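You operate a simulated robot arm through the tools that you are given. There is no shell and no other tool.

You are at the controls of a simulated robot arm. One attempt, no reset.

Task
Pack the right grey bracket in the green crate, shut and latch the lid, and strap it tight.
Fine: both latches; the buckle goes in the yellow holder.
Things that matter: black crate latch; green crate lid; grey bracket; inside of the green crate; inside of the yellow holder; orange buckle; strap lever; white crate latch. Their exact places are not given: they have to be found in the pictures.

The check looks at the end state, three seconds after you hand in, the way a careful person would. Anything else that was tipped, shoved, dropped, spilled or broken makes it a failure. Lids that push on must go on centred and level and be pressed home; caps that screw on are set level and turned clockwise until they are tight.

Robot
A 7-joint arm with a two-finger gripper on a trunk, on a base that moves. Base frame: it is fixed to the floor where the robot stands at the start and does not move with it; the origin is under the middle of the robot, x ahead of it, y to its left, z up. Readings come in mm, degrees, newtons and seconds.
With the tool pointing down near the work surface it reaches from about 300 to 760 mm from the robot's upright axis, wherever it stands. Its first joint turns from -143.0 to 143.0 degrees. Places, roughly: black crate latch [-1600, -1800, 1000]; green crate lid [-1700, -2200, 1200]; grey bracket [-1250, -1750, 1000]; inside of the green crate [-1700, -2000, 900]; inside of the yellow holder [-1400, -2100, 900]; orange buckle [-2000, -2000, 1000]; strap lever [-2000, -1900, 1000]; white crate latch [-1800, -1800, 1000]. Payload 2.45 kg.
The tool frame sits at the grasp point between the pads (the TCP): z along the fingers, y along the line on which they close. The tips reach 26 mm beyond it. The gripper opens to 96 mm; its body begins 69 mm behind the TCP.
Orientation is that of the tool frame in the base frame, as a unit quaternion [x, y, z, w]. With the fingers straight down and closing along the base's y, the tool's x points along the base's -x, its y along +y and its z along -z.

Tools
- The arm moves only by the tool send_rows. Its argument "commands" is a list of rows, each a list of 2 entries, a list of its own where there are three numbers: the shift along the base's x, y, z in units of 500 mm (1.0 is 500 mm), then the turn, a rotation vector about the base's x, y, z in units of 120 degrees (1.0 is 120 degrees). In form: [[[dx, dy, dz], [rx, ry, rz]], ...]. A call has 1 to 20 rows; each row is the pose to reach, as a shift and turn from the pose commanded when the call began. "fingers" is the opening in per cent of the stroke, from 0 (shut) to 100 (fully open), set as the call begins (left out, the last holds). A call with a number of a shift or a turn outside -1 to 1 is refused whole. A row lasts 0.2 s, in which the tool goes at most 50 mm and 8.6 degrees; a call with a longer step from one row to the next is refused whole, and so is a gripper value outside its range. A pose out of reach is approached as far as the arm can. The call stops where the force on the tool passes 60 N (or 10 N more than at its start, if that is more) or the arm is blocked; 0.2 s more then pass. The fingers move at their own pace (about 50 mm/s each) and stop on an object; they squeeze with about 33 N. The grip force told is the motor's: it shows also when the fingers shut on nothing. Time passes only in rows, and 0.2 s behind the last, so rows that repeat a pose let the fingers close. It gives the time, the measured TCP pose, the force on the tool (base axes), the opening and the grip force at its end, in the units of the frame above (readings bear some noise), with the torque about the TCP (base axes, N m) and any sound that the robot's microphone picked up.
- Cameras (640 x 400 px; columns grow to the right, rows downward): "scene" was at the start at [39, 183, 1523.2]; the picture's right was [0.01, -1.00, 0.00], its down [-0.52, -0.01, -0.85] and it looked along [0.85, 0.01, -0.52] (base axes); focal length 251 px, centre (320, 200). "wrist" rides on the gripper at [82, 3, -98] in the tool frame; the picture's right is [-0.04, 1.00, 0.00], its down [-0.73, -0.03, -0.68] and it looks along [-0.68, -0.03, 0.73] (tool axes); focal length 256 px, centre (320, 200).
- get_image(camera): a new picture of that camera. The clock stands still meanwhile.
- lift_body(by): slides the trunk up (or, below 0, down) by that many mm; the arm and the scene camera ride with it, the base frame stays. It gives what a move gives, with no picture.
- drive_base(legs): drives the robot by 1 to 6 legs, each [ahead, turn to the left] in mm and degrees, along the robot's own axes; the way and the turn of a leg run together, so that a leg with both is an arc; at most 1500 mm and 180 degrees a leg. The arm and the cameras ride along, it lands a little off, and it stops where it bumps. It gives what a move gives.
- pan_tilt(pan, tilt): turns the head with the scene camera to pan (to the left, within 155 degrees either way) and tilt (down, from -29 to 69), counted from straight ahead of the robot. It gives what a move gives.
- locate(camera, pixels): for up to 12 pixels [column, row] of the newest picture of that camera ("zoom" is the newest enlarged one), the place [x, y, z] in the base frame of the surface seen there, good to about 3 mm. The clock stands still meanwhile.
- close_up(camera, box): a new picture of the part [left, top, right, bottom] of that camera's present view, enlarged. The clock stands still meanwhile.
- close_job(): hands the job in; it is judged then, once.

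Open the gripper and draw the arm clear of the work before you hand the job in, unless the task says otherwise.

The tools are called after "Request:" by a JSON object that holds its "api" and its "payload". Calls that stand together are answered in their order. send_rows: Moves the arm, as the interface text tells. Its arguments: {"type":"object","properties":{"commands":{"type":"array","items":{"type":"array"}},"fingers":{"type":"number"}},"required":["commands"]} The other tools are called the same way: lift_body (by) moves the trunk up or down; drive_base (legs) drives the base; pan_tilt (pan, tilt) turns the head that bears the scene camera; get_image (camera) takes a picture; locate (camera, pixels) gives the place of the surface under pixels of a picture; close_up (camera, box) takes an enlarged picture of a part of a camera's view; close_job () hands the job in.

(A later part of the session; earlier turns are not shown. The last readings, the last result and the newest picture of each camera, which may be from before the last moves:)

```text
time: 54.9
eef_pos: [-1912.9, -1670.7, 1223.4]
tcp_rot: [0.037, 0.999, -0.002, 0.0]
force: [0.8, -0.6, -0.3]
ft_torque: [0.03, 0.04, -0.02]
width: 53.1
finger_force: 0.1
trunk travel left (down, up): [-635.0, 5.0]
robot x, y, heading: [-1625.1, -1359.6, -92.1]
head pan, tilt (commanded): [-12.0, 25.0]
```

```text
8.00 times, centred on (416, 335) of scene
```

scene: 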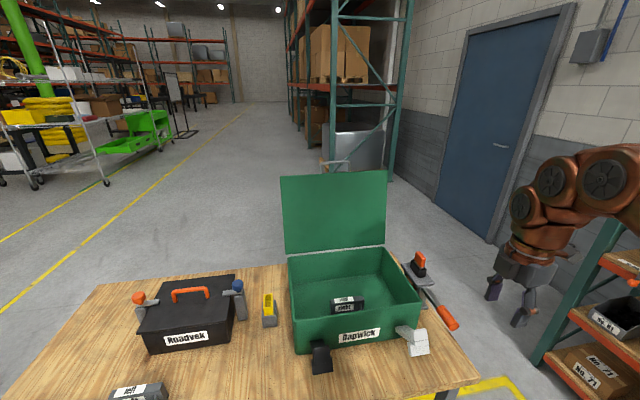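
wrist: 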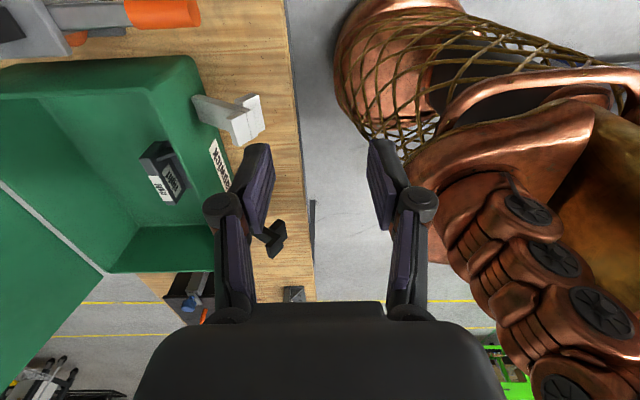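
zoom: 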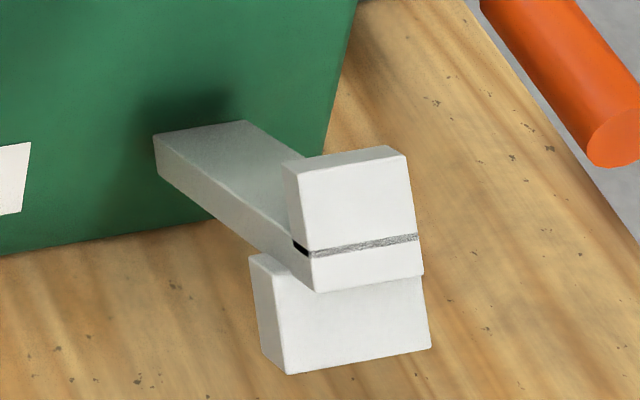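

Latch shape understood: each arm is hinged on the front wall (z≈940), with a hook tooth and an outer tab at its end; it must swing up onto the lid edge. Now I zoom on the strap side and the yellow holder.

Request:
{"api": "close_up", "payload": {"camera": "scene", "box": [384, 240, 480, 340]}}

Request:
{"api": "locate", "payload": {"camera": "zoom", "pixels": [[150, 60], [140, 95], [165, 120], [120, 130], [155, 170], [185, 175], [100, 115], [190, 190], [290, 320], [260, 270], [320, 340], [150, 215]]}}

Request:
{"api": "close_up", "payload": {"camera": "scene", "box": [225, 270, 305, 340]}}

Request:
{"api": "locate", "payload": {"camera": "zoom", "pixels": [[320, 190], [345, 180], [385, 185], [335, 300], [380, 300], [310, 330], [360, 420], [330, 240], [375, 240], [350, 230]]}}

```text
4.00 times, centred on (432, 290) of scene
```

zoom: 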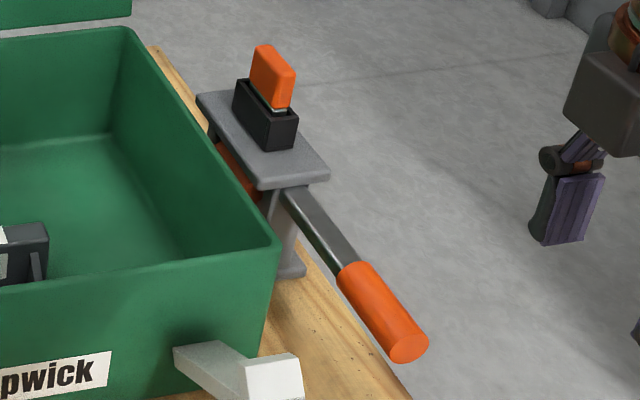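

```text
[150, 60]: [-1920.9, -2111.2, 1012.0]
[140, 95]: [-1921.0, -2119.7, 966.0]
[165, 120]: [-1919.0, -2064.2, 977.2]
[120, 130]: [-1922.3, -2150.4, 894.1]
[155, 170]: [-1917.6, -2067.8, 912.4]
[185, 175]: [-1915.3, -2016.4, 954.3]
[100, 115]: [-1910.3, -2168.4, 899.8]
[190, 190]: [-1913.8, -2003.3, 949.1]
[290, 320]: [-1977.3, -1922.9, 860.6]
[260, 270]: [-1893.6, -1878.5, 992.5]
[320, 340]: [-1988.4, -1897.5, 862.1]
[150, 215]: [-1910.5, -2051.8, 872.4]
```

```text
5.71 times, centred on (265, 305) of scene
```

zoom: 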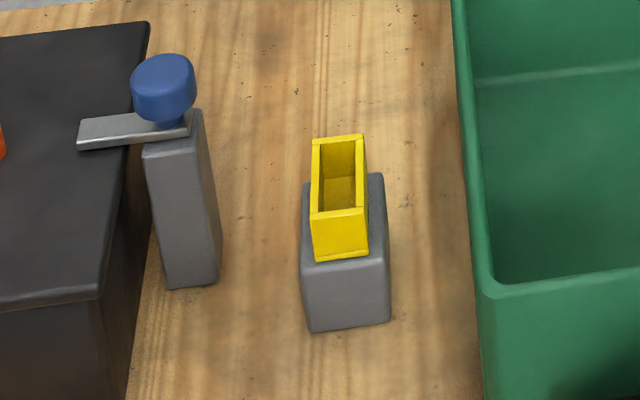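

```text
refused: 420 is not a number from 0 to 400
```

I repeat the locates with correct pixels: first the yellow holder, then the strap area.

Request:
{"api": "locate", "payload": {"camera": "zoom", "pixels": [[316, 140], [362, 137], [315, 212], [364, 210], [338, 235], [320, 258], [362, 250], [340, 190], [308, 190], [380, 180], [345, 290], [378, 270]]}}

Request:
{"api": "close_up", "payload": {"camera": "scene", "box": [400, 245, 464, 295]}}

Request:
{"api": "locate", "payload": {"camera": "zoom", "pixels": [[180, 120], [235, 110], [205, 80], [160, 90], [215, 160], [140, 200], [215, 230], [240, 240], [200, 275], [80, 160], [310, 330], [250, 350]]}}

```text
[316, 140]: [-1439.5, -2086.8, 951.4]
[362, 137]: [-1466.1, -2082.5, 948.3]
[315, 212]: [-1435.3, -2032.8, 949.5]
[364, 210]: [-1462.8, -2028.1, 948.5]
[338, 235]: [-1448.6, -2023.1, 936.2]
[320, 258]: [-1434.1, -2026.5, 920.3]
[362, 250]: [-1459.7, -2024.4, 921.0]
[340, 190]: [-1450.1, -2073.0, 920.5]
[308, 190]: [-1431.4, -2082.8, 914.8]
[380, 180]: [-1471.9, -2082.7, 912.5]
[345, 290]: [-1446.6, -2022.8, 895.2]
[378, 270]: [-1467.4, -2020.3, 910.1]
```

```text
8.00 times, centred on (432, 270) of scene
```

zoom: 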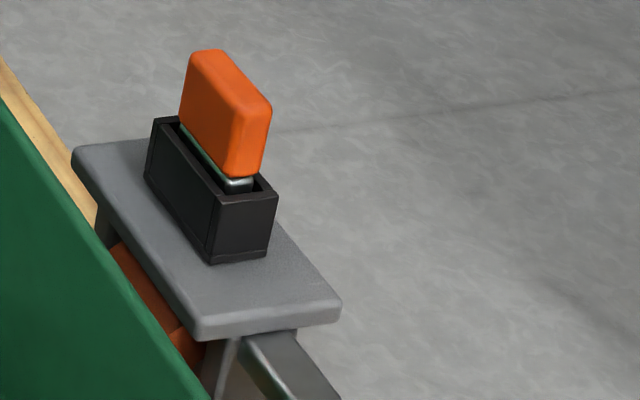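

```text
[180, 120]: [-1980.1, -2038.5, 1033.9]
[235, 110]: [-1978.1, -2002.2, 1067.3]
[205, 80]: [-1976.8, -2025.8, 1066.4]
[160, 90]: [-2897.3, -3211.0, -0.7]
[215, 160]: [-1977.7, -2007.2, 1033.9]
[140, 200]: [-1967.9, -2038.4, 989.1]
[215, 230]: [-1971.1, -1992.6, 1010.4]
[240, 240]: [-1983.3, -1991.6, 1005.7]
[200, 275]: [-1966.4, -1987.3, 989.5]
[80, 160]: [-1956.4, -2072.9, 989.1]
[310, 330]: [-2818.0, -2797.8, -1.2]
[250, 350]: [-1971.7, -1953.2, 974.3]
```

Yellow holder: slot centre ≈(-1450,-2056), top z≈949. Buckle ≈(-1986,-2018), at 750 mm — near the reach limit, so I reposition the base to about (-1730,-1400). First I bring the arm to the front centre.

Request:
{"api": "send_rows", "payload": {"commands": [[[0.08, -0.03, 0], [0, 0, 0]], [[0.16, -0.06, 0], [0, 0, 0]], [[0.24, -0.09, 0], [0, 0, 0]], [[0.32, -0.12, 0], [0, 0, 0]], [[0.4, -0.15, 0], [0, 0, 0]], [[0.48, -0.17, 0], [0, 0, 0]], [[0.52, -0.18, 0], [0, 0, 0]]]}}

Request:
{"api": "drive_base", "payload": {"legs": [[-150, 0], [0, -30], [215, 0], [0, 30]]}}

Request:
{"api": "get_image", "payload": {"camera": "scene"}}

```text
time: 56.5
eef_pos: [-1649.8, -1758.8, 1223.2]
tcp_rot: [0.037, 0.999, 0.0, 0.001]
force: [-0.5, -0.9, 0.7]
ft_torque: [0.01, -0.03, 0.01]
width: 52.6
finger_force: 0.0
trunk travel left (down, up): [-635.0, 5.0]
robot x, y, heading: [-1625.5, -1357.7, -92.1]
head pan, tilt (commanded): [-12.0, 25.0]
```

```text
time: 62.1
eef_pos: [-1758.9, -1793.8, 1222.1]
tcp_rot: [0.034, 0.999, 0.0, 0.0]
force: [0.2, -0.2, -0.1]
ft_torque: [0.0, 0.03, -0.03]
width: 52.8
finger_force: 0.0
trunk travel left (down, up): [-635.0, 5.0]
robot x, y, heading: [-1742.3, -1395.3, -91.9]
head pan, tilt (commanded): [-12.0, 25.0]
```

```text
taken
```

scene: 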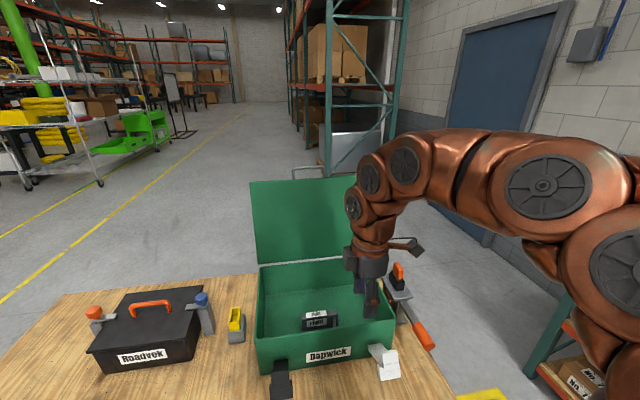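

The robot is at (-1742,-1395), directly ahead of the handle (centre ≈(-1740,-2254,1352)). I tilt the tool 60 degrees forward, moving it up to 120 mm short of the handle.

Request:
{"api": "send_rows", "payload": {"commands": [[[0.0, -0.04, 0.05], [0, 0, 0]], [[0.005, -0.1, 0.1], [-0.05, 0.0034, 0]], [[0.011, -0.17, 0.15], [-0.1, 0.0068, 0]], [[0.017, -0.24, 0.2], [-0.16, 0.011, 0]], [[0.023, -0.31, 0.25], [-0.22, 0.015, 0]], [[0.029, -0.38, 0.29], [-0.28, 0.019, 0]], [[0.035, -0.45, 0.32], [-0.34, 0.023, 0]], [[0.041, -0.52, 0.35], [-0.4, 0.027, 0]], [[0.047, -0.59, 0.37], [-0.45, 0.031, 0]], [[0.054, -0.66, 0.39], [-0.499, 0.034, 0]], [[0.054, -0.694, 0.39], [-0.499, 0.034, 0]]], "fingers": 45}}

Request:
{"api": "get_image", "payload": {"camera": "scene"}}

Request:
{"api": "get_image", "payload": {"camera": "wrist"}}

```text
time: 64.5
eef_pos: [-1731.8, -2140.5, 1419.3]
tcp_rot: [0.029, 0.865, -0.5, -0.017]
force: [-0.2, 0.1, 0.9]
ft_torque: [-0.02, -0.01, -0.01]
width: 43.3
finger_force: 0.0
trunk travel left (down, up): [-635.0, 5.0]
robot x, y, heading: [-1739.2, -1396.6, -91.7]
head pan, tilt (commanded): [-12.0, 25.0]
```

```text
taken
```

scene: 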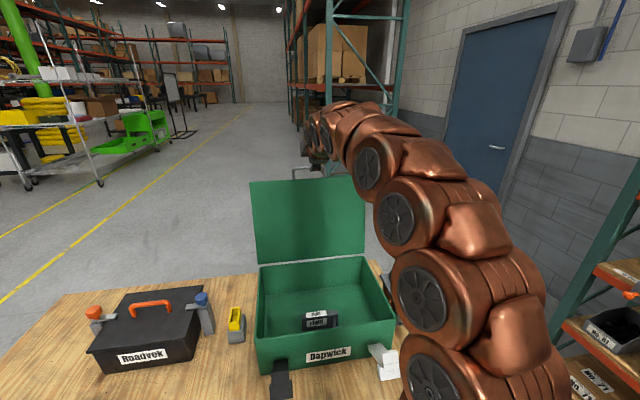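

```text
taken
```

wrist: 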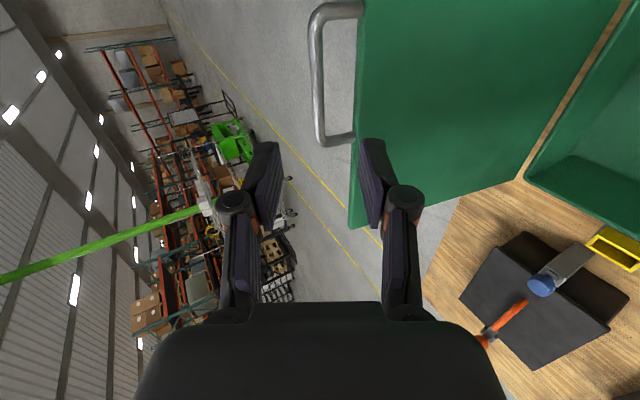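

The handle bar is seen at columns 311–324, rows 15–140, in line with the fingers (expected column 320). I locate the bar and the lid edge to fix its depth.

Request:
{"api": "locate", "payload": {"camera": "wrist", "pixels": [[316, 60], [317, 90], [318, 110], [345, 137], [340, 10], [356, 70], [357, 120], [400, 100], [365, 40]]}}

Request:
{"api": "close_up", "payload": {"camera": "wrist", "box": [280, 0, 408, 160]}}

```text
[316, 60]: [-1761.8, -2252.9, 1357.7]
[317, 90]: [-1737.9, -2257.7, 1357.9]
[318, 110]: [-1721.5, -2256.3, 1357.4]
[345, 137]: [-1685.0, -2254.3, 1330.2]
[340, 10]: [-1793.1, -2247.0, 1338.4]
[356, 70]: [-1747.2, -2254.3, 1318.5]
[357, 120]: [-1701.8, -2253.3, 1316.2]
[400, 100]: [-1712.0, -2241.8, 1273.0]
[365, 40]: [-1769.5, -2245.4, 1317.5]
```

```text
2.50 times, centred on (344, 80) of wrist
```

zoom: 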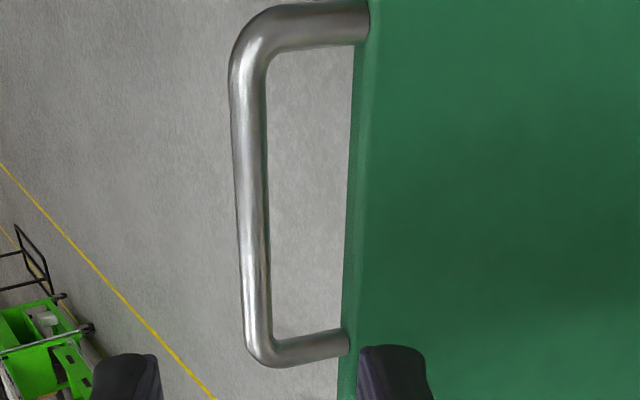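

The bar centre lies about 136 mm ahead of the TCP along the fingers and 2 mm off-axis. I narrow the fingers to about 30 mm and advance 95 mm along the tool axis.

Request:
{"api": "send_rows", "payload": {"commands": [[[0, -0.002, 0.0034], [0, 0, 0]], [[0, -0.002, 0.0034], [0, 0, 0]], [[-0.004, -0.06, -0.032], [0, 0, 0]], [[-0.008, -0.12, -0.066], [0, 0, 0]], [[-0.011, -0.166, -0.091], [0, 0, 0]]], "fingers": 31}}

Request:
{"api": "get_image", "payload": {"camera": "wrist"}}

Request:
{"api": "close_up", "payload": {"camera": "scene", "box": [250, 80, 410, 200]}}

```text
time: 65.7
eef_pos: [-1737.0, -2221.9, 1371.5]
tcp_rot: [0.03, 0.865, -0.501, -0.016]
force: [0.0, 0.9, 0.2]
ft_torque: [-0.01, 0.02, 0.04]
width: 29.6
finger_force: 0.1
trunk travel left (down, up): [-635.0, 5.0]
robot x, y, heading: [-1741.2, -1393.1, -91.9]
head pan, tilt (commanded): [-12.0, 25.0]
```

```text
taken
```

wrist: 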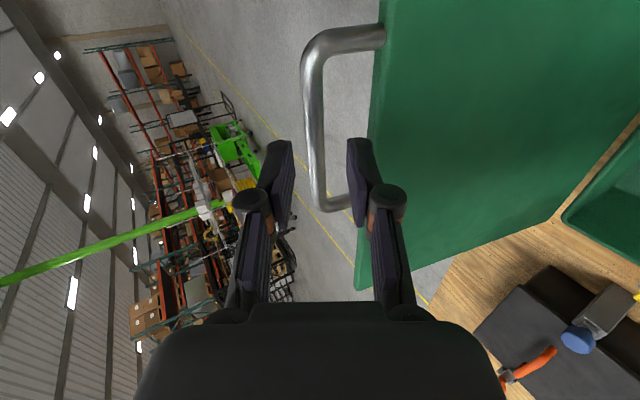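

```text
3.33 times, centred on (330, 140) of scene
```

zoom: 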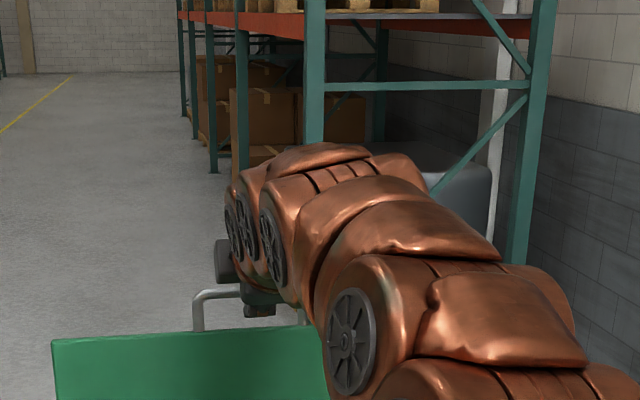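

I take a close-up of the bar between the fingertips to measure its sideways offset.

Request:
{"api": "close_up", "payload": {"camera": "wrist", "box": [256, 100, 384, 220]}}

Request:
{"api": "locate", "payload": {"camera": "wrist", "pixels": [[312, 110], [314, 140], [316, 165], [385, 100], [372, 130], [366, 200], [390, 40]]}}

```text
3.33 times, centred on (320, 160) of wrist
```

zoom: 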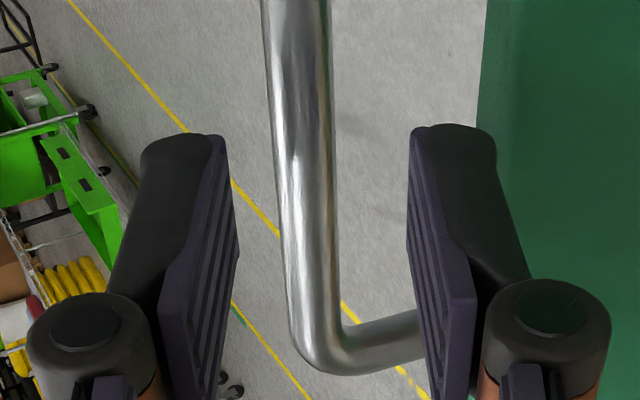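

```text
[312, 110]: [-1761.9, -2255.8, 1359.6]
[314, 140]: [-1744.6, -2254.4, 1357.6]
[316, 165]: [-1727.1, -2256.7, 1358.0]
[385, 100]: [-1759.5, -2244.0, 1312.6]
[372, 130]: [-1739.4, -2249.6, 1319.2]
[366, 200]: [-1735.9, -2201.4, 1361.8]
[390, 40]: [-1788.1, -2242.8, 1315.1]
```

The bar is 11.6 mm thick and 2.6 mm off-centre (column 316 vs 320). I correct that, narrow to 25 mm, and advance 29 mm so that the bar lies near the tips.

Request:
{"api": "send_rows", "payload": {"commands": [[[0, -0.0026, 0.0045], [0, 0, 0]], [[0, -0.0026, 0.0045], [0, 0, 0]], [[-0.001, -0.02, -0.0055], [0, 0, 0]], [[-0.002, -0.037, -0.0155], [0, 0, 0]], [[-0.003, -0.0526, -0.0242], [0, 0, 0]]], "fingers": 26}}

Request:
{"api": "close_up", "payload": {"camera": "wrist", "box": [256, 100, 384, 220]}}

```text
time: 66.9
eef_pos: [-1738.6, -2249.0, 1361.1]
tcp_rot: [0.029, 0.865, -0.5, -0.017]
force: [-0.5, 0.5, -0.3]
ft_torque: [-0.01, 0.02, -0.04]
width: 24.8
finger_force: 0.1
trunk travel left (down, up): [-635.0, 5.0]
robot x, y, heading: [-1737.6, -1396.7, -91.8]
head pan, tilt (commanded): [-12.0, 25.0]
```

```text
3.33 times, centred on (320, 160) of wrist
```

zoom: 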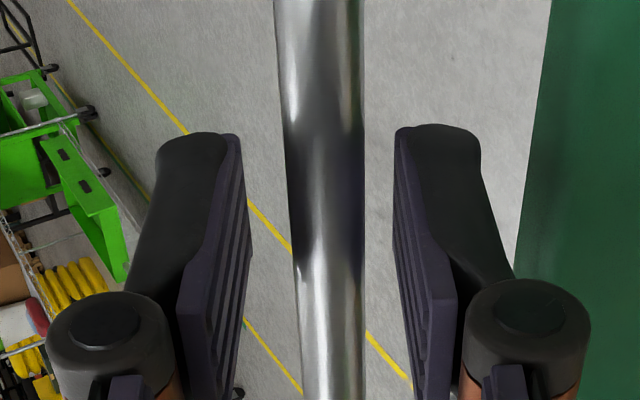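

The bar is centred between the pads with no contact force. I close on it.

Request:
{"api": "send_rows", "payload": {"commands": [[[0, 0, 0], [0, 0, 0]], [[0, 0, 0], [0, 0, 0]], [[0, 0, 0], [0, 0, 0]], [[0, 0, 0], [0, 0, 0]]], "fingers": 0}}

```text
time: 67.9
eef_pos: [-1738.7, -2248.2, 1359.5]
tcp_rot: [0.03, 0.865, -0.5, -0.016]
force: [1.8, 4.8, -6.8]
ft_torque: [0.07, -0.04, 0.03]
width: 11.1
finger_force: 38.4
trunk travel left (down, up): [-635.0, 5.0]
robot x, y, heading: [-1741.2, -1396.9, -91.6]
head pan, tilt (commanded): [-12.0, 25.0]
```

The bar is held (11.1 mm). I now swing the lid forward on its hinge arc (hinge ≈ y -2190, z 1007; radius ≈353 mm), starting with 10 degrees while watching the force.

Request:
{"api": "send_rows", "payload": {"commands": [[[0.0022, 0.0301, 0.0054], [0.0058, -0.0004, 0]], [[0.0046, 0.0628, 0.0102], [0.0125, -0.0009, 0]], [[0.0068, 0.0931, 0.0128], [0.0192, -0.0013, 0]], [[0.0091, 0.1238, 0.0142], [0.025, -0.0017, 0]]]}}

Request:
{"api": "get_image", "payload": {"camera": "scene"}}

```text
time: 68.9
eef_pos: [-1733.6, -2187.2, 1365.7]
tcp_rot: [0.029, 0.88, -0.474, -0.017]
force: [3.4, 0.3, -13.7]
ft_torque: [0.31, -0.07, -0.01]
width: 11.4
finger_force: 37.6
trunk travel left (down, up): [-635.0, 5.0]
robot x, y, heading: [-1741.2, -1395.2, -91.6]
head pan, tilt (commanded): [-12.0, 25.0]
```

```text
taken
```

scene: 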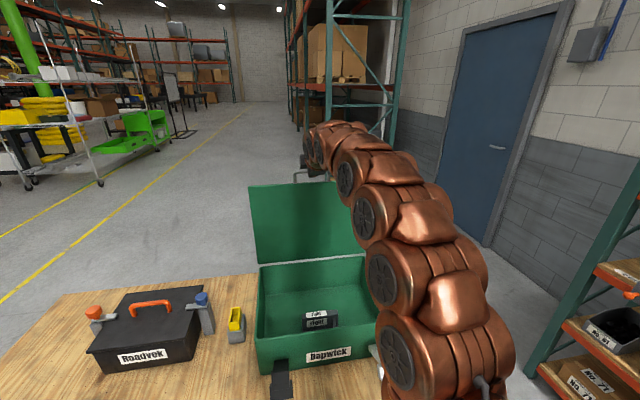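

The lid moves; there's a downward pull of about 14 N, so my arc is slightly high. I locate the lid face again to refine the hinge.

Request:
{"api": "locate", "payload": {"camera": "scene", "pixels": [[255, 192], [300, 190], [345, 200], [262, 255], [300, 252], [345, 250], [300, 220], [260, 264], [300, 262], [350, 258]]}}

Request:
{"api": "close_up", "payload": {"camera": "wrist", "box": [256, 100, 384, 220]}}

```text
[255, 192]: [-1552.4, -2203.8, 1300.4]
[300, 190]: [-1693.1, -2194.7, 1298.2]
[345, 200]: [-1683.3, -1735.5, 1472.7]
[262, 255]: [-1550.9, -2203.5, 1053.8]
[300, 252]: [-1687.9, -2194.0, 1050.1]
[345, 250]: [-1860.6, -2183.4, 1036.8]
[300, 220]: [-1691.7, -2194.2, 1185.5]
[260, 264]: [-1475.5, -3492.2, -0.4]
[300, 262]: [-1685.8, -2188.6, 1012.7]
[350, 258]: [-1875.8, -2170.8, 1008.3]
```

```text
3.33 times, centred on (320, 160) of wrist
```

zoom: 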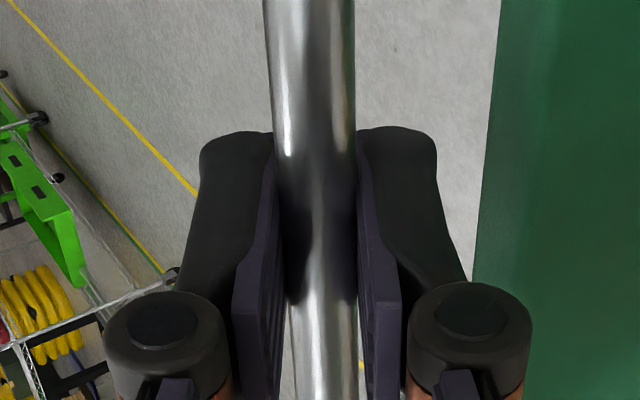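

The lid face is now vertical (y≈-2194 at all heights), which puts the hinge near z=1010. I correct 3 mm down and swing 10 degrees more.

Request:
{"api": "send_rows", "payload": {"commands": [[[0, 0, -0.006], [0, 0, 0]], [[0.0022, 0.0299, -0.0064], [0.0062, -0.0004, 0]], [[0.0044, 0.0604, -0.007], [0.0125, -0.0008, 0]], [[0.0066, 0.0905, -0.0098], [0.0188, -0.0013, 0]], [[0.0088, 0.1202, -0.0132], [0.025, -0.0017, 0]]]}}

Request:
{"api": "close_up", "payload": {"camera": "wrist", "box": [256, 100, 384, 220]}}

```text
time: 70.1
eef_pos: [-1730.4, -2127.0, 1361.2]
tcp_rot: [0.03, 0.89, -0.455, -0.016]
force: [2.7, 1.2, 11.0]
ft_torque: [-0.03, -0.09, 0.02]
width: 10.9
finger_force: 37.7
trunk travel left (down, up): [-635.0, 5.0]
robot x, y, heading: [-1738.4, -1394.2, -91.5]
head pan, tilt (commanded): [-12.0, 25.0]
```

```text
3.33 times, centred on (320, 160) of wrist
```

zoom: 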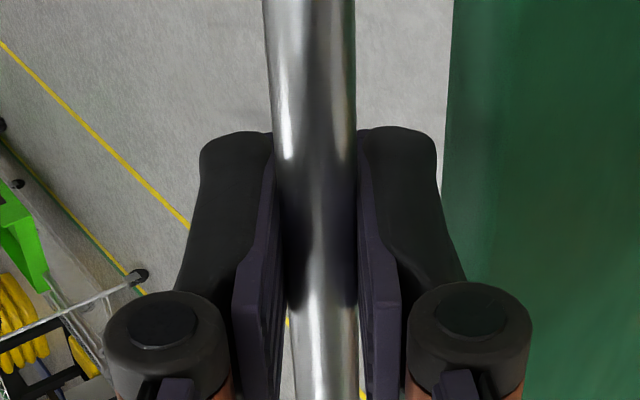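

Force is now +11 N (slightly low), so the true radius is about 349 mm. I continue the swing to about 61 degrees with that radius.

Request:
{"api": "send_rows", "payload": {"commands": [[[0.0022, 0.0299, -0.0025], [0.0062, -0.0004, 0]], [[0.0044, 0.0594, -0.009], [0.0125, -0.0008, 0]], [[0.0065, 0.0885, -0.0168], [0.0183, -0.0012, 0]], [[0.0086, 0.1172, -0.0258], [0.0242, -0.0016, 0]], [[0.0106, 0.1456, -0.0362], [0.0304, -0.0021, 0]], [[0.0127, 0.1733, -0.0476], [0.0367, -0.0025, 0]], [[0.0147, 0.2005, -0.0605], [0.043, -0.0029, 0]], [[0.0166, 0.2273, -0.0744], [0.0492, -0.0033, 0]]]}}

Request:
{"api": "get_image", "payload": {"camera": "scene"}}

Request:
{"api": "close_up", "payload": {"camera": "wrist", "box": [256, 100, 384, 220]}}

```text
time: 71.9
eef_pos: [-1722.5, -2015.9, 1321.5]
tcp_rot: [0.031, 0.913, -0.406, -0.015]
force: [-3.9, -9.4, -18.0]
ft_torque: [0.1, -0.3, 0.27]
width: 11.1
finger_force: 38.3
trunk travel left (down, up): [-635.0, 5.0]
robot x, y, heading: [-1739.3, -1394.8, -91.8]
head pan, tilt (commanded): [-12.0, 25.0]
```

```text
taken
```

scene: 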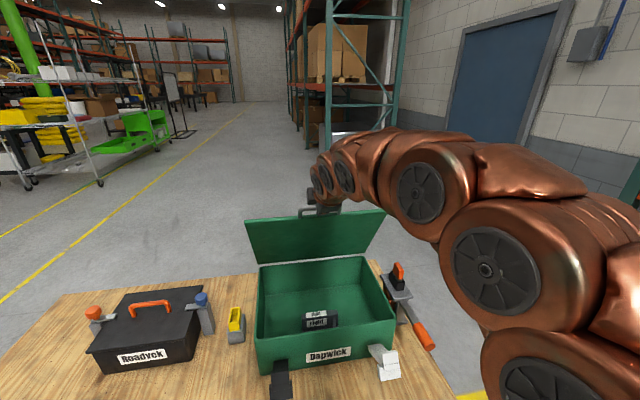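

```text
3.33 times, centred on (320, 160) of wrist
```

zoom: 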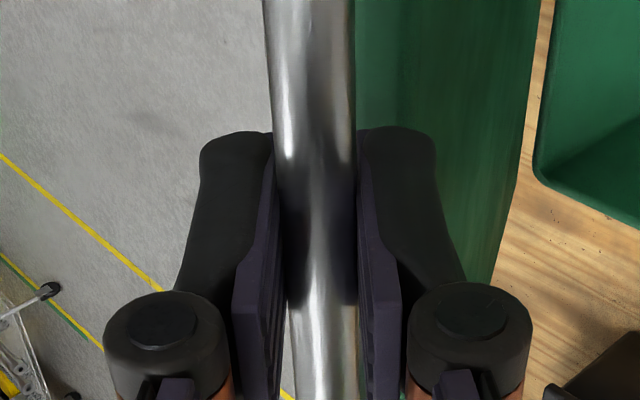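

The force is purely along the lid (tension ≈20 N), so my radius is about 3 mm too long here; the hinge is a little farther back. I continue with a corrected radius.

Request:
{"api": "send_rows", "payload": {"commands": [[[0.0017, 0.0233, -0.0194], [0.0062, -0.0004, 0]], [[0.0035, 0.0481, -0.0362], [0.0125, -0.0008, 0]], [[0.0053, 0.0724, -0.0534], [0.0188, -0.0013, 0]], [[0.007, 0.0957, -0.072], [0.025, -0.0017, 0]]]}}

```text
time: 72.9
eef_pos: [-1718.7, -1963.4, 1286.5]
tcp_rot: [0.031, 0.923, -0.383, -0.013]
force: [-3.7, 6.0, 5.5]
ft_torque: [-0.03, 0.11, -0.17]
width: 11.0
finger_force: 38.2
trunk travel left (down, up): [-635.0, 5.0]
robot x, y, heading: [-1739.4, -1392.4, -91.4]
head pan, tilt (commanded): [-12.0, 25.0]
```

Good, only ≈8 N of compression. I continue to about 31 degrees.

Request:
{"api": "send_rows", "payload": {"commands": [[[0.0017, 0.0233, -0.0186], [0.0062, -0.0004, 0]], [[0.0033, 0.0451, -0.0392], [0.0125, -0.0008, 0]], [[0.0048, 0.0658, -0.0606], [0.0183, -0.0012, 0]], [[0.0063, 0.0855, -0.083], [0.0242, -0.0016, 0]], [[0.0077, 0.1045, -0.1062], [0.0308, -0.0021, 0]], [[0.0089, 0.122, -0.13], [0.0367, -0.0025, 0]], [[0.0101, 0.1386, -0.1548], [0.0433, -0.003, 0]], [[0.0113, 0.1543, -0.1802], [0.0492, -0.0033, 0]]]}}

Request:
{"api": "get_image", "payload": {"camera": "scene"}}

Request:
{"api": "get_image", "payload": {"camera": "wrist"}}

```text
time: 74.7
eef_pos: [-1713.0, -1888.8, 1196.4]
tcp_rot: [0.031, 0.941, -0.336, -0.011]
force: [-14.9, -2.4, -4.3]
ft_torque: [-0.12, -0.01, 0.03]
width: 10.9
finger_force: 38.5
trunk travel left (down, up): [-635.0, 5.0]
robot x, y, heading: [-1739.1, -1394.5, -91.8]
head pan, tilt (commanded): [-12.0, 25.0]
```

```text
taken
```

scene: 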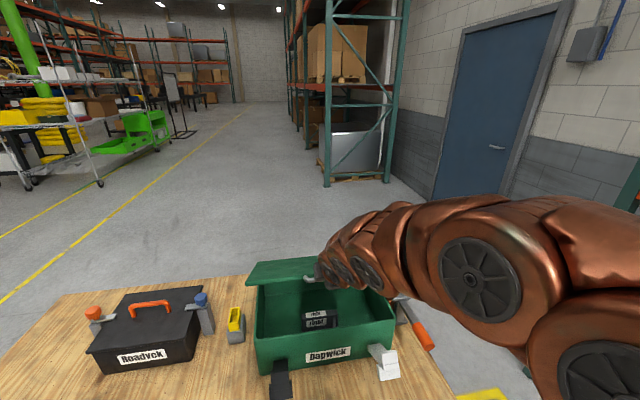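

```text
taken
```

wrist: 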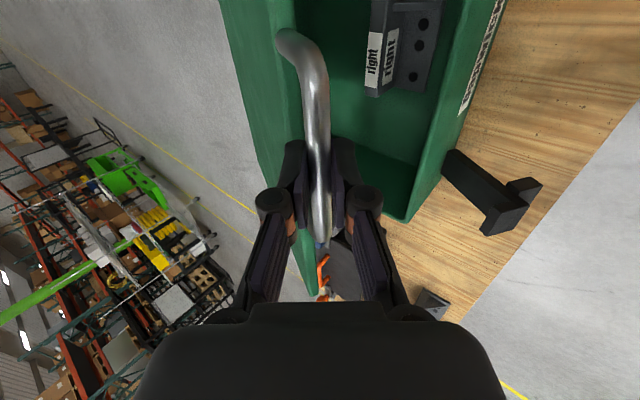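

The lid is about one third open, with only a sideways pull of 15 N (I drifted +x about 2.5 mm). I correct this and continue lowering to about 8 degrees.

Request:
{"api": "send_rows", "payload": {"commands": [[[-0.0009, 0.0146, -0.026], [0.0062, -0.0004, 0]], [[-0.002, 0.0277, -0.0528], [0.0125, -0.0008, 0]], [[-0.0021, 0.0399, -0.08], [0.0183, -0.0012, 0]], [[-0.0013, 0.0508, -0.1076], [0.025, -0.0017, 0]], [[-0.0005, 0.0608, -0.1358], [0.0308, -0.0021, 0]], [[0.0001, 0.0692, -0.1644], [0.0367, -0.0025, 0]], [[0.0006, 0.0764, -0.1936], [0.0433, -0.003, 0]], [[0.001, 0.0825, -0.2226], [0.0492, -0.0033, 0]], [[0.0014, 0.0873, -0.2522], [0.0558, -0.0038, 0]]]}}

Request:
{"api": "get_image", "payload": {"camera": "scene"}}

Request:
{"api": "get_image", "payload": {"camera": "wrist"}}

```text
time: 76.7
eef_pos: [-1710.2, -1856.5, 1080.5]
tcp_rot: [0.033, 0.96, -0.278, -0.011]
force: [-0.2, 51.4, 8.1]
ft_torque: [-0.04, 0.22, -0.11]
width: 10.4
finger_force: 37.1
out of reach, approached as far as the arm can: row 7, 8, 9
trunk travel left (down, up): [-635.0, 5.0]
robot x, y, heading: [-1740.7, -1392.0, -91.8]
head pan, tilt (commanded): [-12.0, 25.0]
```

```text
taken
```

scene: 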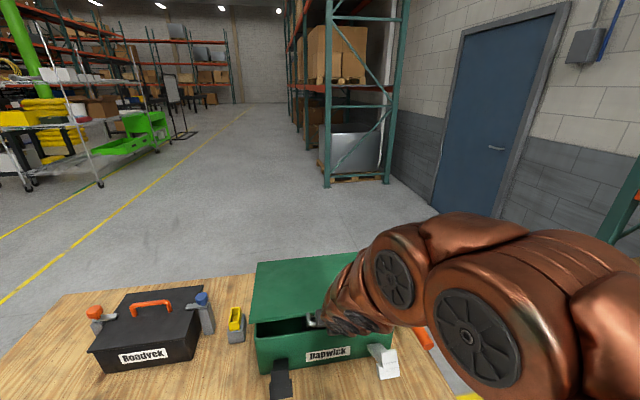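

```text
taken
```

wrist: 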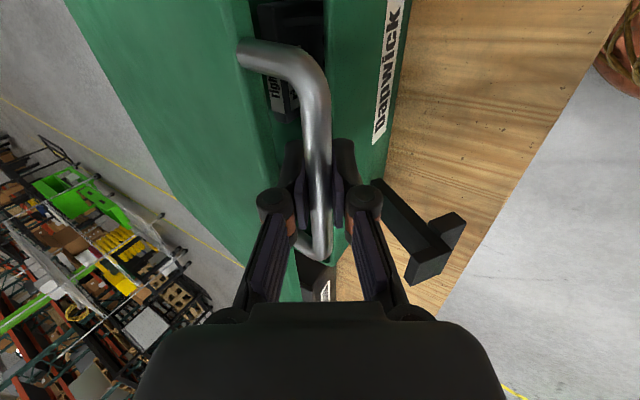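

The arm ran out of reach close to the base (rows 7–9), leaving a 51 N push. I turn the tool more upright about the bar (22 degrees), which takes the wrist away from the base.

Request:
{"api": "send_rows", "payload": {"commands": [[[0, -0.0015, 0.0006], [0.0312, -0.0021, 0]], [[0, -0.0029, 0.0011], [0.0625, -0.0043, 0]], [[0, -0.0043, 0.0017], [0.0938, -0.0064, 0]], [[0, -0.0057, 0.0023], [0.125, -0.0085, 0]], [[0, -0.0071, 0.0028], [0.156, -0.0107, 0]], [[0, -0.0086, 0.0034], [0.187, -0.0128, 0]]]}}

Request:
{"api": "get_image", "payload": {"camera": "wrist"}}

```text
time: 78.1
eef_pos: [-1708.6, -1866.5, 1083.5]
tcp_rot: [0.035, 0.996, -0.088, -0.002]
force: [2.9, 3.4, -1.2]
ft_torque: [-0.1, 0.06, -0.04]
width: 0.0
finger_force: 28.5
trunk travel left (down, up): [-635.0, 5.0]
robot x, y, heading: [-1741.1, -1398.9, -91.7]
head pan, tilt (commanded): [-12.0, 25.0]
```

```text
taken
```

wrist: 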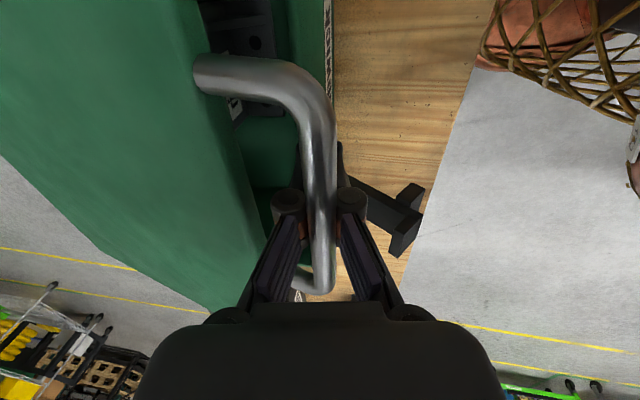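

The fingers have shut to 0 mm: the bar slipped toward the palm and now rests above the closed pads. I locate the bar and lid edge to see how far open the lid still is.

Request:
{"api": "locate", "payload": {"camera": "wrist", "pixels": [[318, 120], [322, 180], [322, 240], [230, 75], [250, 220], [230, 180], [120, 130], [245, 245], [300, 285]]}}

Request:
{"api": "close_up", "payload": {"camera": "wrist", "box": [240, 100, 400, 310]}}

Request:
{"api": "get_image", "payload": {"camera": "scene"}}

```text
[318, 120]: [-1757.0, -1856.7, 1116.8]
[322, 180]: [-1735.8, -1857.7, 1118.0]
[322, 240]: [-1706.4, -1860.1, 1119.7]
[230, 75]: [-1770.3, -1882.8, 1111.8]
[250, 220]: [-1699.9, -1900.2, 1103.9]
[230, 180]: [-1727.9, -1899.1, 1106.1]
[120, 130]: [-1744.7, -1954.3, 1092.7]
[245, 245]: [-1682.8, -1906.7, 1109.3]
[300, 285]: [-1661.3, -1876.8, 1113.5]
```

```text
1.90 times, centred on (320, 205) of wrist
```

zoom: 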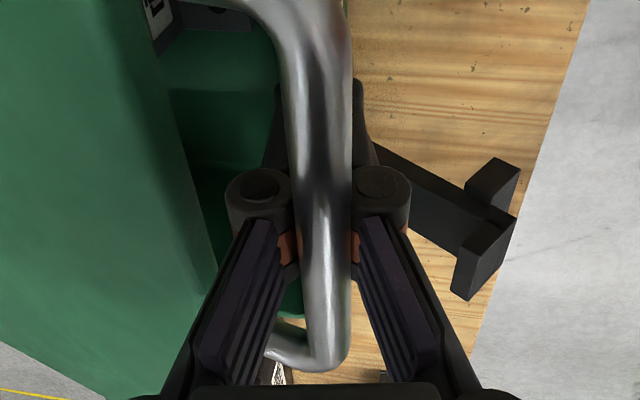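

```text
taken
```

scene: 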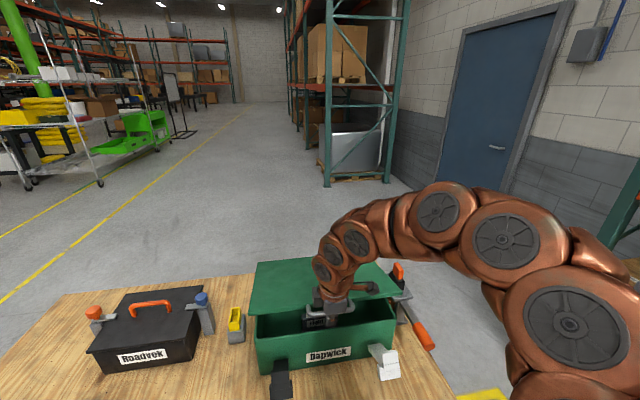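

The bar (z≈1118) is caged between palm and shut pads, with the lid about 17 degrees open and almost no load. I lower the caged bar along the arc by 72 mm.

Request:
{"api": "send_rows", "payload": {"commands": [[[0, 0.0055, -0.018], [0, 0, 0]], [[0, 0.0102, -0.036], [0, 0, 0]], [[0, 0.0145, -0.054], [0, 0, 0]], [[0, 0.0184, -0.072], [0, 0, 0]], [[0, 0.0216, -0.09], [0, 0, 0]], [[0, 0.0244, -0.108], [0, 0, 0]], [[0, 0.0267, -0.126], [0, 0, 0]], [[0, 0.0286, -0.144], [0, 0, 0]]]}}

Request:
{"api": "get_image", "payload": {"camera": "wrist"}}

Request:
{"api": "get_image", "payload": {"camera": "scene"}}

```text
time: 79.9
eef_pos: [-1708.4, -1852.3, 1011.7]
tcp_rot: [0.033, 0.996, -0.086, -0.003]
force: [-0.6, -2.6, -2.3]
ft_torque: [0.07, 0.02, 0.0]
width: 0.1
finger_force: 28.4
trunk travel left (down, up): [-635.0, 5.0]
robot x, y, heading: [-1740.8, -1393.2, -91.5]
head pan, tilt (commanded): [-12.0, 25.0]
```

```text
taken
```

wrist: 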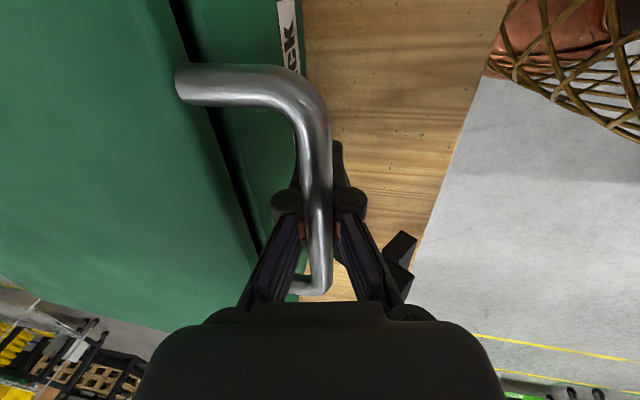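

```text
taken
```

scene: 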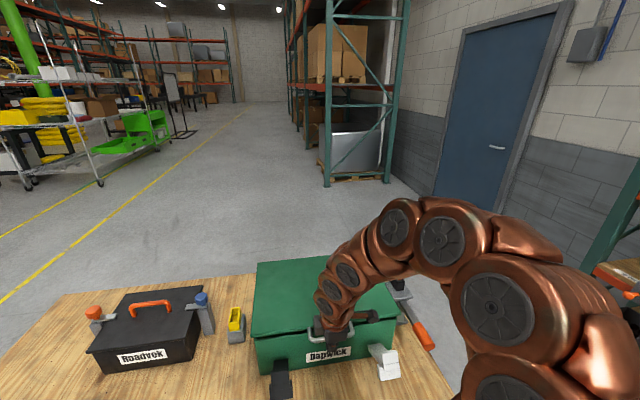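

The lid follows well, with a narrow gap left. I lower the last 30 mm.

Request:
{"api": "send_rows", "payload": {"commands": [[[0, 0.0009, -0.012], [0, 0, 0]], [[0, 0.0016, -0.024], [0, 0, 0]], [[0, 0.0021, -0.036], [0, 0, 0]], [[0, 0.0025, -0.048], [0, 0, 0]], [[0, 0.0026, -0.06], [0, 0, 0]], [[0, 0.0026, -0.07], [0, 0, 0]]]}}

Request:
{"api": "get_image", "payload": {"camera": "wrist"}}

Request:
{"api": "locate", "payload": {"camera": "wrist", "pixels": [[318, 130], [322, 180], [250, 90], [230, 180], [120, 130], [60, 60], [200, 230]]}}

```text
time: 81.3
eef_pos: [-1709.3, -1849.5, 975.5]
tcp_rot: [0.033, 0.996, -0.086, -0.003]
force: [0.7, 0.1, -0.5]
ft_torque: [-0.03, -0.01, 0.02]
width: 0.0
finger_force: 28.4
trunk travel left (down, up): [-635.0, 5.0]
robot x, y, heading: [-1737.7, -1395.8, -91.5]
head pan, tilt (commanded): [-12.0, 25.0]
```

```text
taken
```

wrist: 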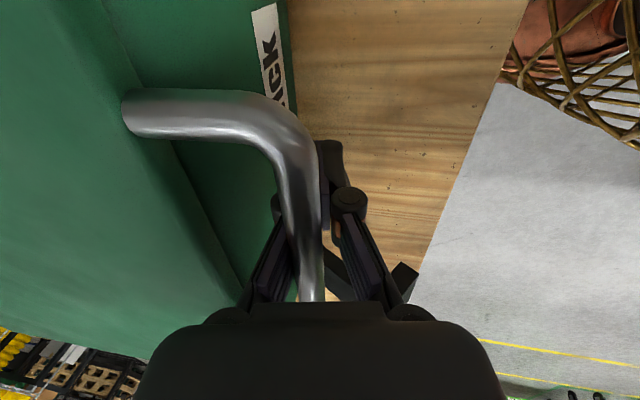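

```text
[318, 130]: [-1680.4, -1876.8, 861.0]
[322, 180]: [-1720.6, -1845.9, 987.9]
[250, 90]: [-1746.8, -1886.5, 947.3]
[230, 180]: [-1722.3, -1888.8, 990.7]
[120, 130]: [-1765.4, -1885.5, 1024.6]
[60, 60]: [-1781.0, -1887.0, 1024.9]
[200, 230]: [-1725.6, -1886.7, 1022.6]
```

The lid rests on the rim (top z≈1024) with no force. To free the handle, I turn the tool upright about the bar, then open slightly to about 22 mm.

Request:
{"api": "send_rows", "payload": {"commands": [[[0, 0.0039, 0], [0.0416, -0.0028, 0]], [[0, 0.0078, 0], [0.0832, -0.0057, 0]], [[0, 0.0078, 0], [0.0832, -0.0057, 0]]]}}

Request:
{"api": "send_rows", "payload": {"commands": [[[0, 0, 0], [0, 0, 0]], [[0, 0, 0], [0, 0, 0]], [[0, 0, 0], [0, 0, 0]]], "fingers": 22}}

Request:
{"api": "get_image", "payload": {"camera": "wrist"}}

```text
time: 82.1
eef_pos: [-1708.4, -1845.2, 977.7]
tcp_rot: [0.035, 0.999, 0.001, 0.0]
force: [-0.2, 1.1, 0.0]
ft_torque: [0.0, -0.03, 0.01]
width: 0.0
finger_force: 28.8
trunk travel left (down, up): [-635.0, 5.0]
robot x, y, heading: [-1743.3, -1394.5, -91.8]
head pan, tilt (commanded): [-12.0, 25.0]
```

```text
time: 82.9
eef_pos: [-1708.3, -1845.4, 977.0]
tcp_rot: [0.034, 0.999, 0.0, 0.0]
force: [0.5, -0.2, 0.4]
ft_torque: [0.01, -0.02, -0.01]
width: 21.0
finger_force: 0.1
trunk travel left (down, up): [-635.0, 5.0]
robot x, y, heading: [-1740.8, -1396.4, -91.8]
head pan, tilt (commanded): [-12.0, 25.0]
```

```text
taken
```

wrist: 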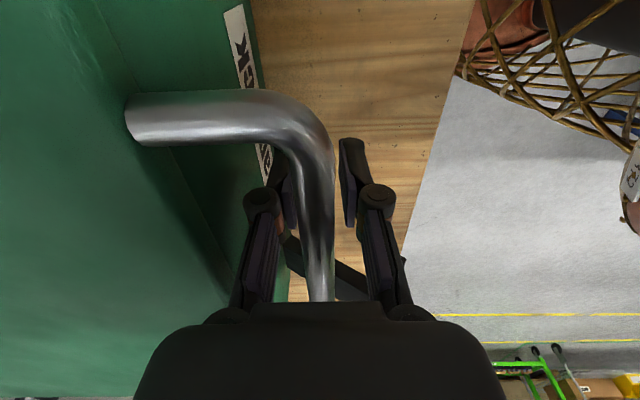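

The bar (columns ~303–334) is clear between the fingers. I rise straight up, slowly at first.

Request:
{"api": "send_rows", "payload": {"commands": [[[0, 0, 0.02], [0, 0, 0]], [[0, 0, 0.04], [0, 0, 0]], [[0, 0, 0.07], [0, 0, 0]], [[0, 0, 0.1], [0, 0, 0]], [[0, 0, 0.13], [0, 0, 0]], [[0, 0, 0.17], [0, 0, 0]], [[0, 0, 0.22], [0, 0, 0]], [[0, 0, 0.28], [0, 0, 0]]]}}

Request:
{"api": "get_image", "payload": {"camera": "wrist"}}

Request:
{"api": "get_image", "payload": {"camera": "scene"}}

```text
time: 84.7
eef_pos: [-1710.8, -1845.9, 1119.3]
tcp_rot: [0.034, 0.999, 0.002, -0.001]
force: [0.5, -0.2, 0.2]
ft_torque: [0.01, -0.02, 0.04]
width: 21.1
finger_force: 0.0
trunk travel left (down, up): [-635.0, 5.0]
robot x, y, heading: [-1739.8, -1392.6, -91.5]
head pan, tilt (commanded): [-12.0, 25.0]
```

```text
taken
```

wrist: 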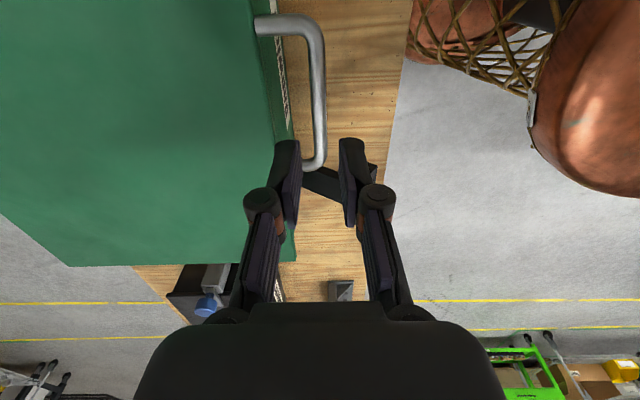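

```text
taken
```

scene: 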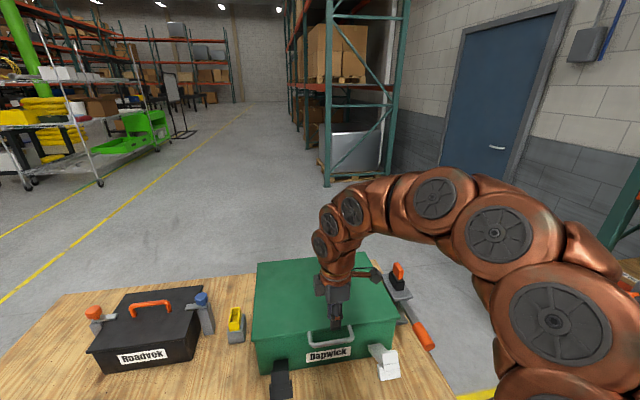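

The handle is free and the lid is down. I check that the lid is level by locating points on its top and the rim seam.

Request:
{"api": "locate", "payload": {"camera": "scene", "pixels": [[260, 270], [300, 265], [265, 330], [320, 325], [370, 310], [385, 305], [262, 345], [290, 300], [325, 345]]}}

Request:
{"api": "close_up", "payload": {"camera": "scene", "box": [240, 290, 400, 400]}}

```text
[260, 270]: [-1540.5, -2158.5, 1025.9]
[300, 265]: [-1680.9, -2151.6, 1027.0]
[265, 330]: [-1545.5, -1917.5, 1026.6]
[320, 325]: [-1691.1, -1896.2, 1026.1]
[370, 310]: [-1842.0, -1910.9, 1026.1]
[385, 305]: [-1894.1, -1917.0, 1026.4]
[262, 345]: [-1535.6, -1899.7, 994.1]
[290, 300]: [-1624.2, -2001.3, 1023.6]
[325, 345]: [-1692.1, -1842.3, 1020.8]
```

```text
3.64 times, centred on (320, 345) of scene
```

zoom: 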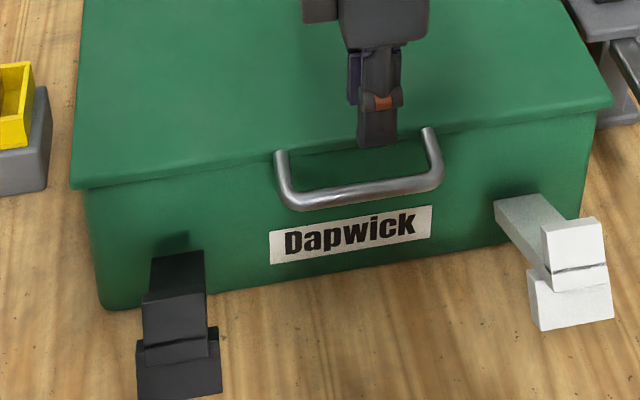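

The lid top reads z≈1026 everywhere, so it is level and shut. For the latches I must lift the tabs with a 45-degree tool from the front, which needs more room: I back the base off by 180 mm.

Request:
{"api": "drive_base", "payload": {"legs": [[-180, 0]]}}

Request:
{"api": "pan_tilt", "payload": {"pan": 0, "tilt": 40}}

Request:
{"api": "get_image", "payload": {"camera": "scene"}}

Request:
{"api": "get_image", "payload": {"camera": "wrist"}}

```text
time: 86.2
eef_pos: [-1709.0, -1662.1, 1119.8]
tcp_rot: [0.037, 0.999, 0.001, 0.001]
force: [0.6, -0.1, -0.2]
ft_torque: [0.02, 0.04, -0.01]
width: 21.2
finger_force: 0.1
trunk travel left (down, up): [-635.0, 5.0]
robot x, y, heading: [-1732.2, -1213.2, -91.9]
head pan, tilt (commanded): [-12.0, 25.0]
```

```text
time: 87.0
eef_pos: [-1708.2, -1661.7, 1120.2]
tcp_rot: [0.036, 0.999, 0.0, 0.0]
force: [-0.2, -0.4, 0.0]
ft_torque: [0.04, 0.02, 0.03]
width: 20.9
finger_force: 0.1
trunk travel left (down, up): [-635.0, 5.0]
robot x, y, heading: [-1731.5, -1210.6, -91.8]
head pan, tilt (commanded): [0.0, 40.0]
```

```text
taken
```

scene: 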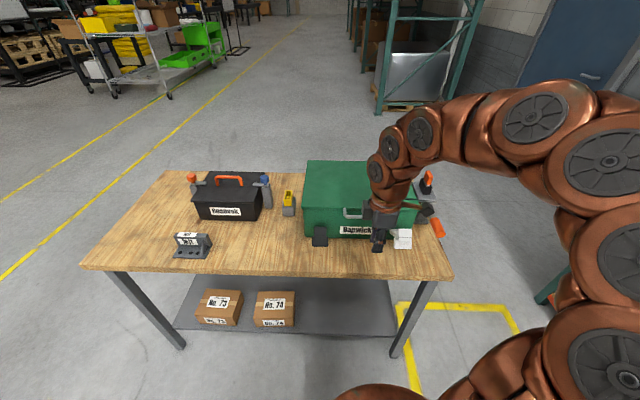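

```text
taken
```

wrist: 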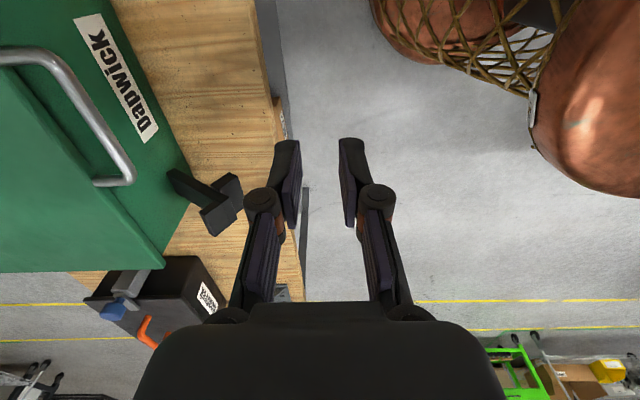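

The wrist view sees the black latch from its side at (205,200); I zoom and locate its parts.

Request:
{"api": "close_up", "payload": {"camera": "wrist", "box": [150, 150, 262, 250]}}

```text
4.00 times, centred on (206, 200) of wrist
```

zoom: 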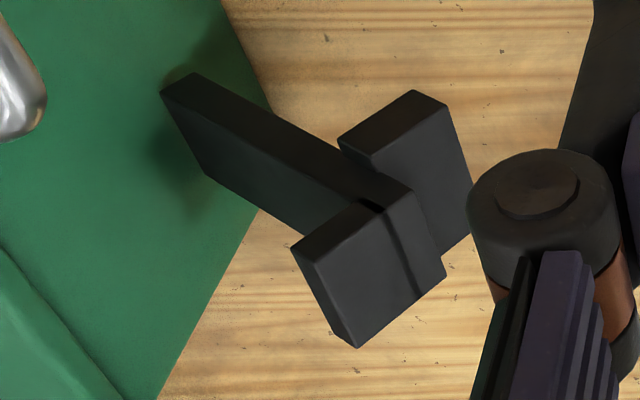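

Request:
{"api": "locate", "payload": {"camera": "zoom", "pixels": [[185, 105], [215, 150], [300, 210], [370, 190], [300, 255], [370, 215], [350, 335], [435, 275], [420, 200], [345, 145], [415, 100], [460, 200]]}}

```text
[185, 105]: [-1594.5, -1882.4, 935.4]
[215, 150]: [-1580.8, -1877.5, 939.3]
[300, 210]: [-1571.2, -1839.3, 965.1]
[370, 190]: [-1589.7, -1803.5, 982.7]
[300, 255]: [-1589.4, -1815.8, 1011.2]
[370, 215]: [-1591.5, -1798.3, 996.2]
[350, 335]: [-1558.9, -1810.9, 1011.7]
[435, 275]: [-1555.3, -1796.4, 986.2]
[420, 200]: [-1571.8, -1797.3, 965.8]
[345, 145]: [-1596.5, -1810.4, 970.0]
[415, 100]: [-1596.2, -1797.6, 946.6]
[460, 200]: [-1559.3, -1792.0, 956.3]
```

Measured latch: hinge ≈(y -1885, z 927), arm raised ≈30°, tab tip ≈(y -1788, z 952), tooth will sit at z≈1028, just over the lid. I close the fingers and bring the tool, tilted 45°, in front of and below the black latch's tab (x≈-1572).

Request:
{"api": "send_rows", "payload": {"commands": [[[0.04, -0.018, -0.05], [-0.06, 0.004, 0]], [[0.085, -0.036, -0.1], [-0.12, 0.008, 0]], [[0.13, -0.054, -0.155], [-0.18, 0.0125, 0]], [[0.175, -0.072, -0.21], [-0.24, 0.017, 0]], [[0.225, -0.094, -0.265], [-0.31, 0.0215, 0]], [[0.272, -0.116, -0.32], [-0.374, 0.026, 0]]], "fingers": 0}}

Request:
{"api": "get_image", "payload": {"camera": "wrist"}}

Request:
{"api": "get_image", "payload": {"camera": "scene"}}

```text
time: 88.4
eef_pos: [-1526.7, -1708.0, 979.8]
tcp_rot: [0.034, 0.923, -0.383, -0.014]
force: [1.5, -1.0, -0.5]
ft_torque: [0.0, 0.05, -0.1]
width: 0.3
finger_force: 28.4
out of reach, approached as far as the arm can: row 5, 6
trunk travel left (down, up): [-635.0, 5.0]
robot x, y, heading: [-1732.0, -1214.1, -92.2]
head pan, tilt (commanded): [0.0, 40.0]
```

```text
taken
```

wrist: 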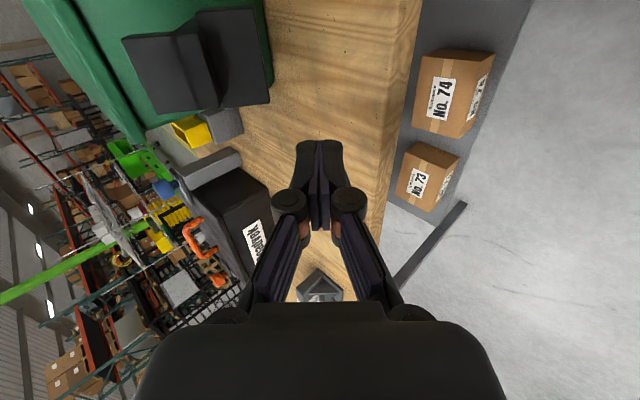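

```text
taken
```

scene: 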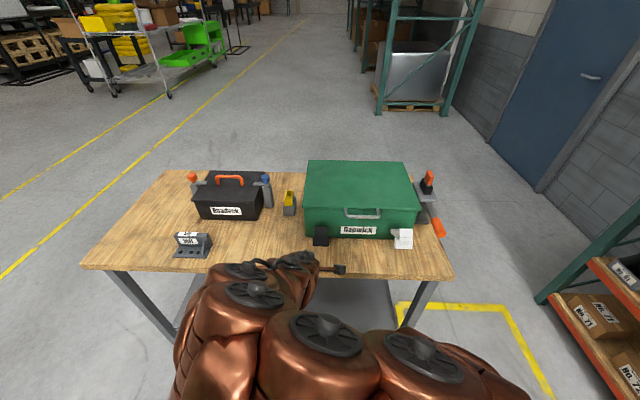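

Rows 5–6 were out of reach (TCP ended at x≈-1527 instead of -1572), so the 45° pose needs more distance. I back up 110 mm more before re-commanding the pose.

Request:
{"api": "drive_base", "payload": {"legs": [[-110, 0]]}}

Request:
{"api": "send_rows", "payload": {"commands": [[[0, 0, 0], [0, 0, 0]], [[0, 0, 0], [0, 0, 0]]]}}

```text
time: 89.6
eef_pos: [-1525.5, -1593.5, 980.7]
tcp_rot: [0.034, 0.924, -0.381, -0.011]
force: [0.0, -0.3, -0.2]
ft_torque: [0.0, 0.01, -0.01]
width: 0.0
finger_force: 28.5
trunk travel left (down, up): [-635.0, 5.0]
robot x, y, heading: [-1726.9, -1097.2, -91.7]
head pan, tilt (commanded): [0.0, 40.0]
```

```text
time: 90.2
eef_pos: [-1524.5, -1593.6, 980.9]
tcp_rot: [0.034, 0.923, -0.382, -0.012]
force: [0.2, -0.1, -0.3]
ft_torque: [-0.01, 0.01, 0.01]
width: 0.0
finger_force: 28.4
trunk travel left (down, up): [-635.0, 5.0]
robot x, y, heading: [-1732.8, -1095.5, -91.8]
head pan, tilt (commanded): [0.0, 40.0]
```

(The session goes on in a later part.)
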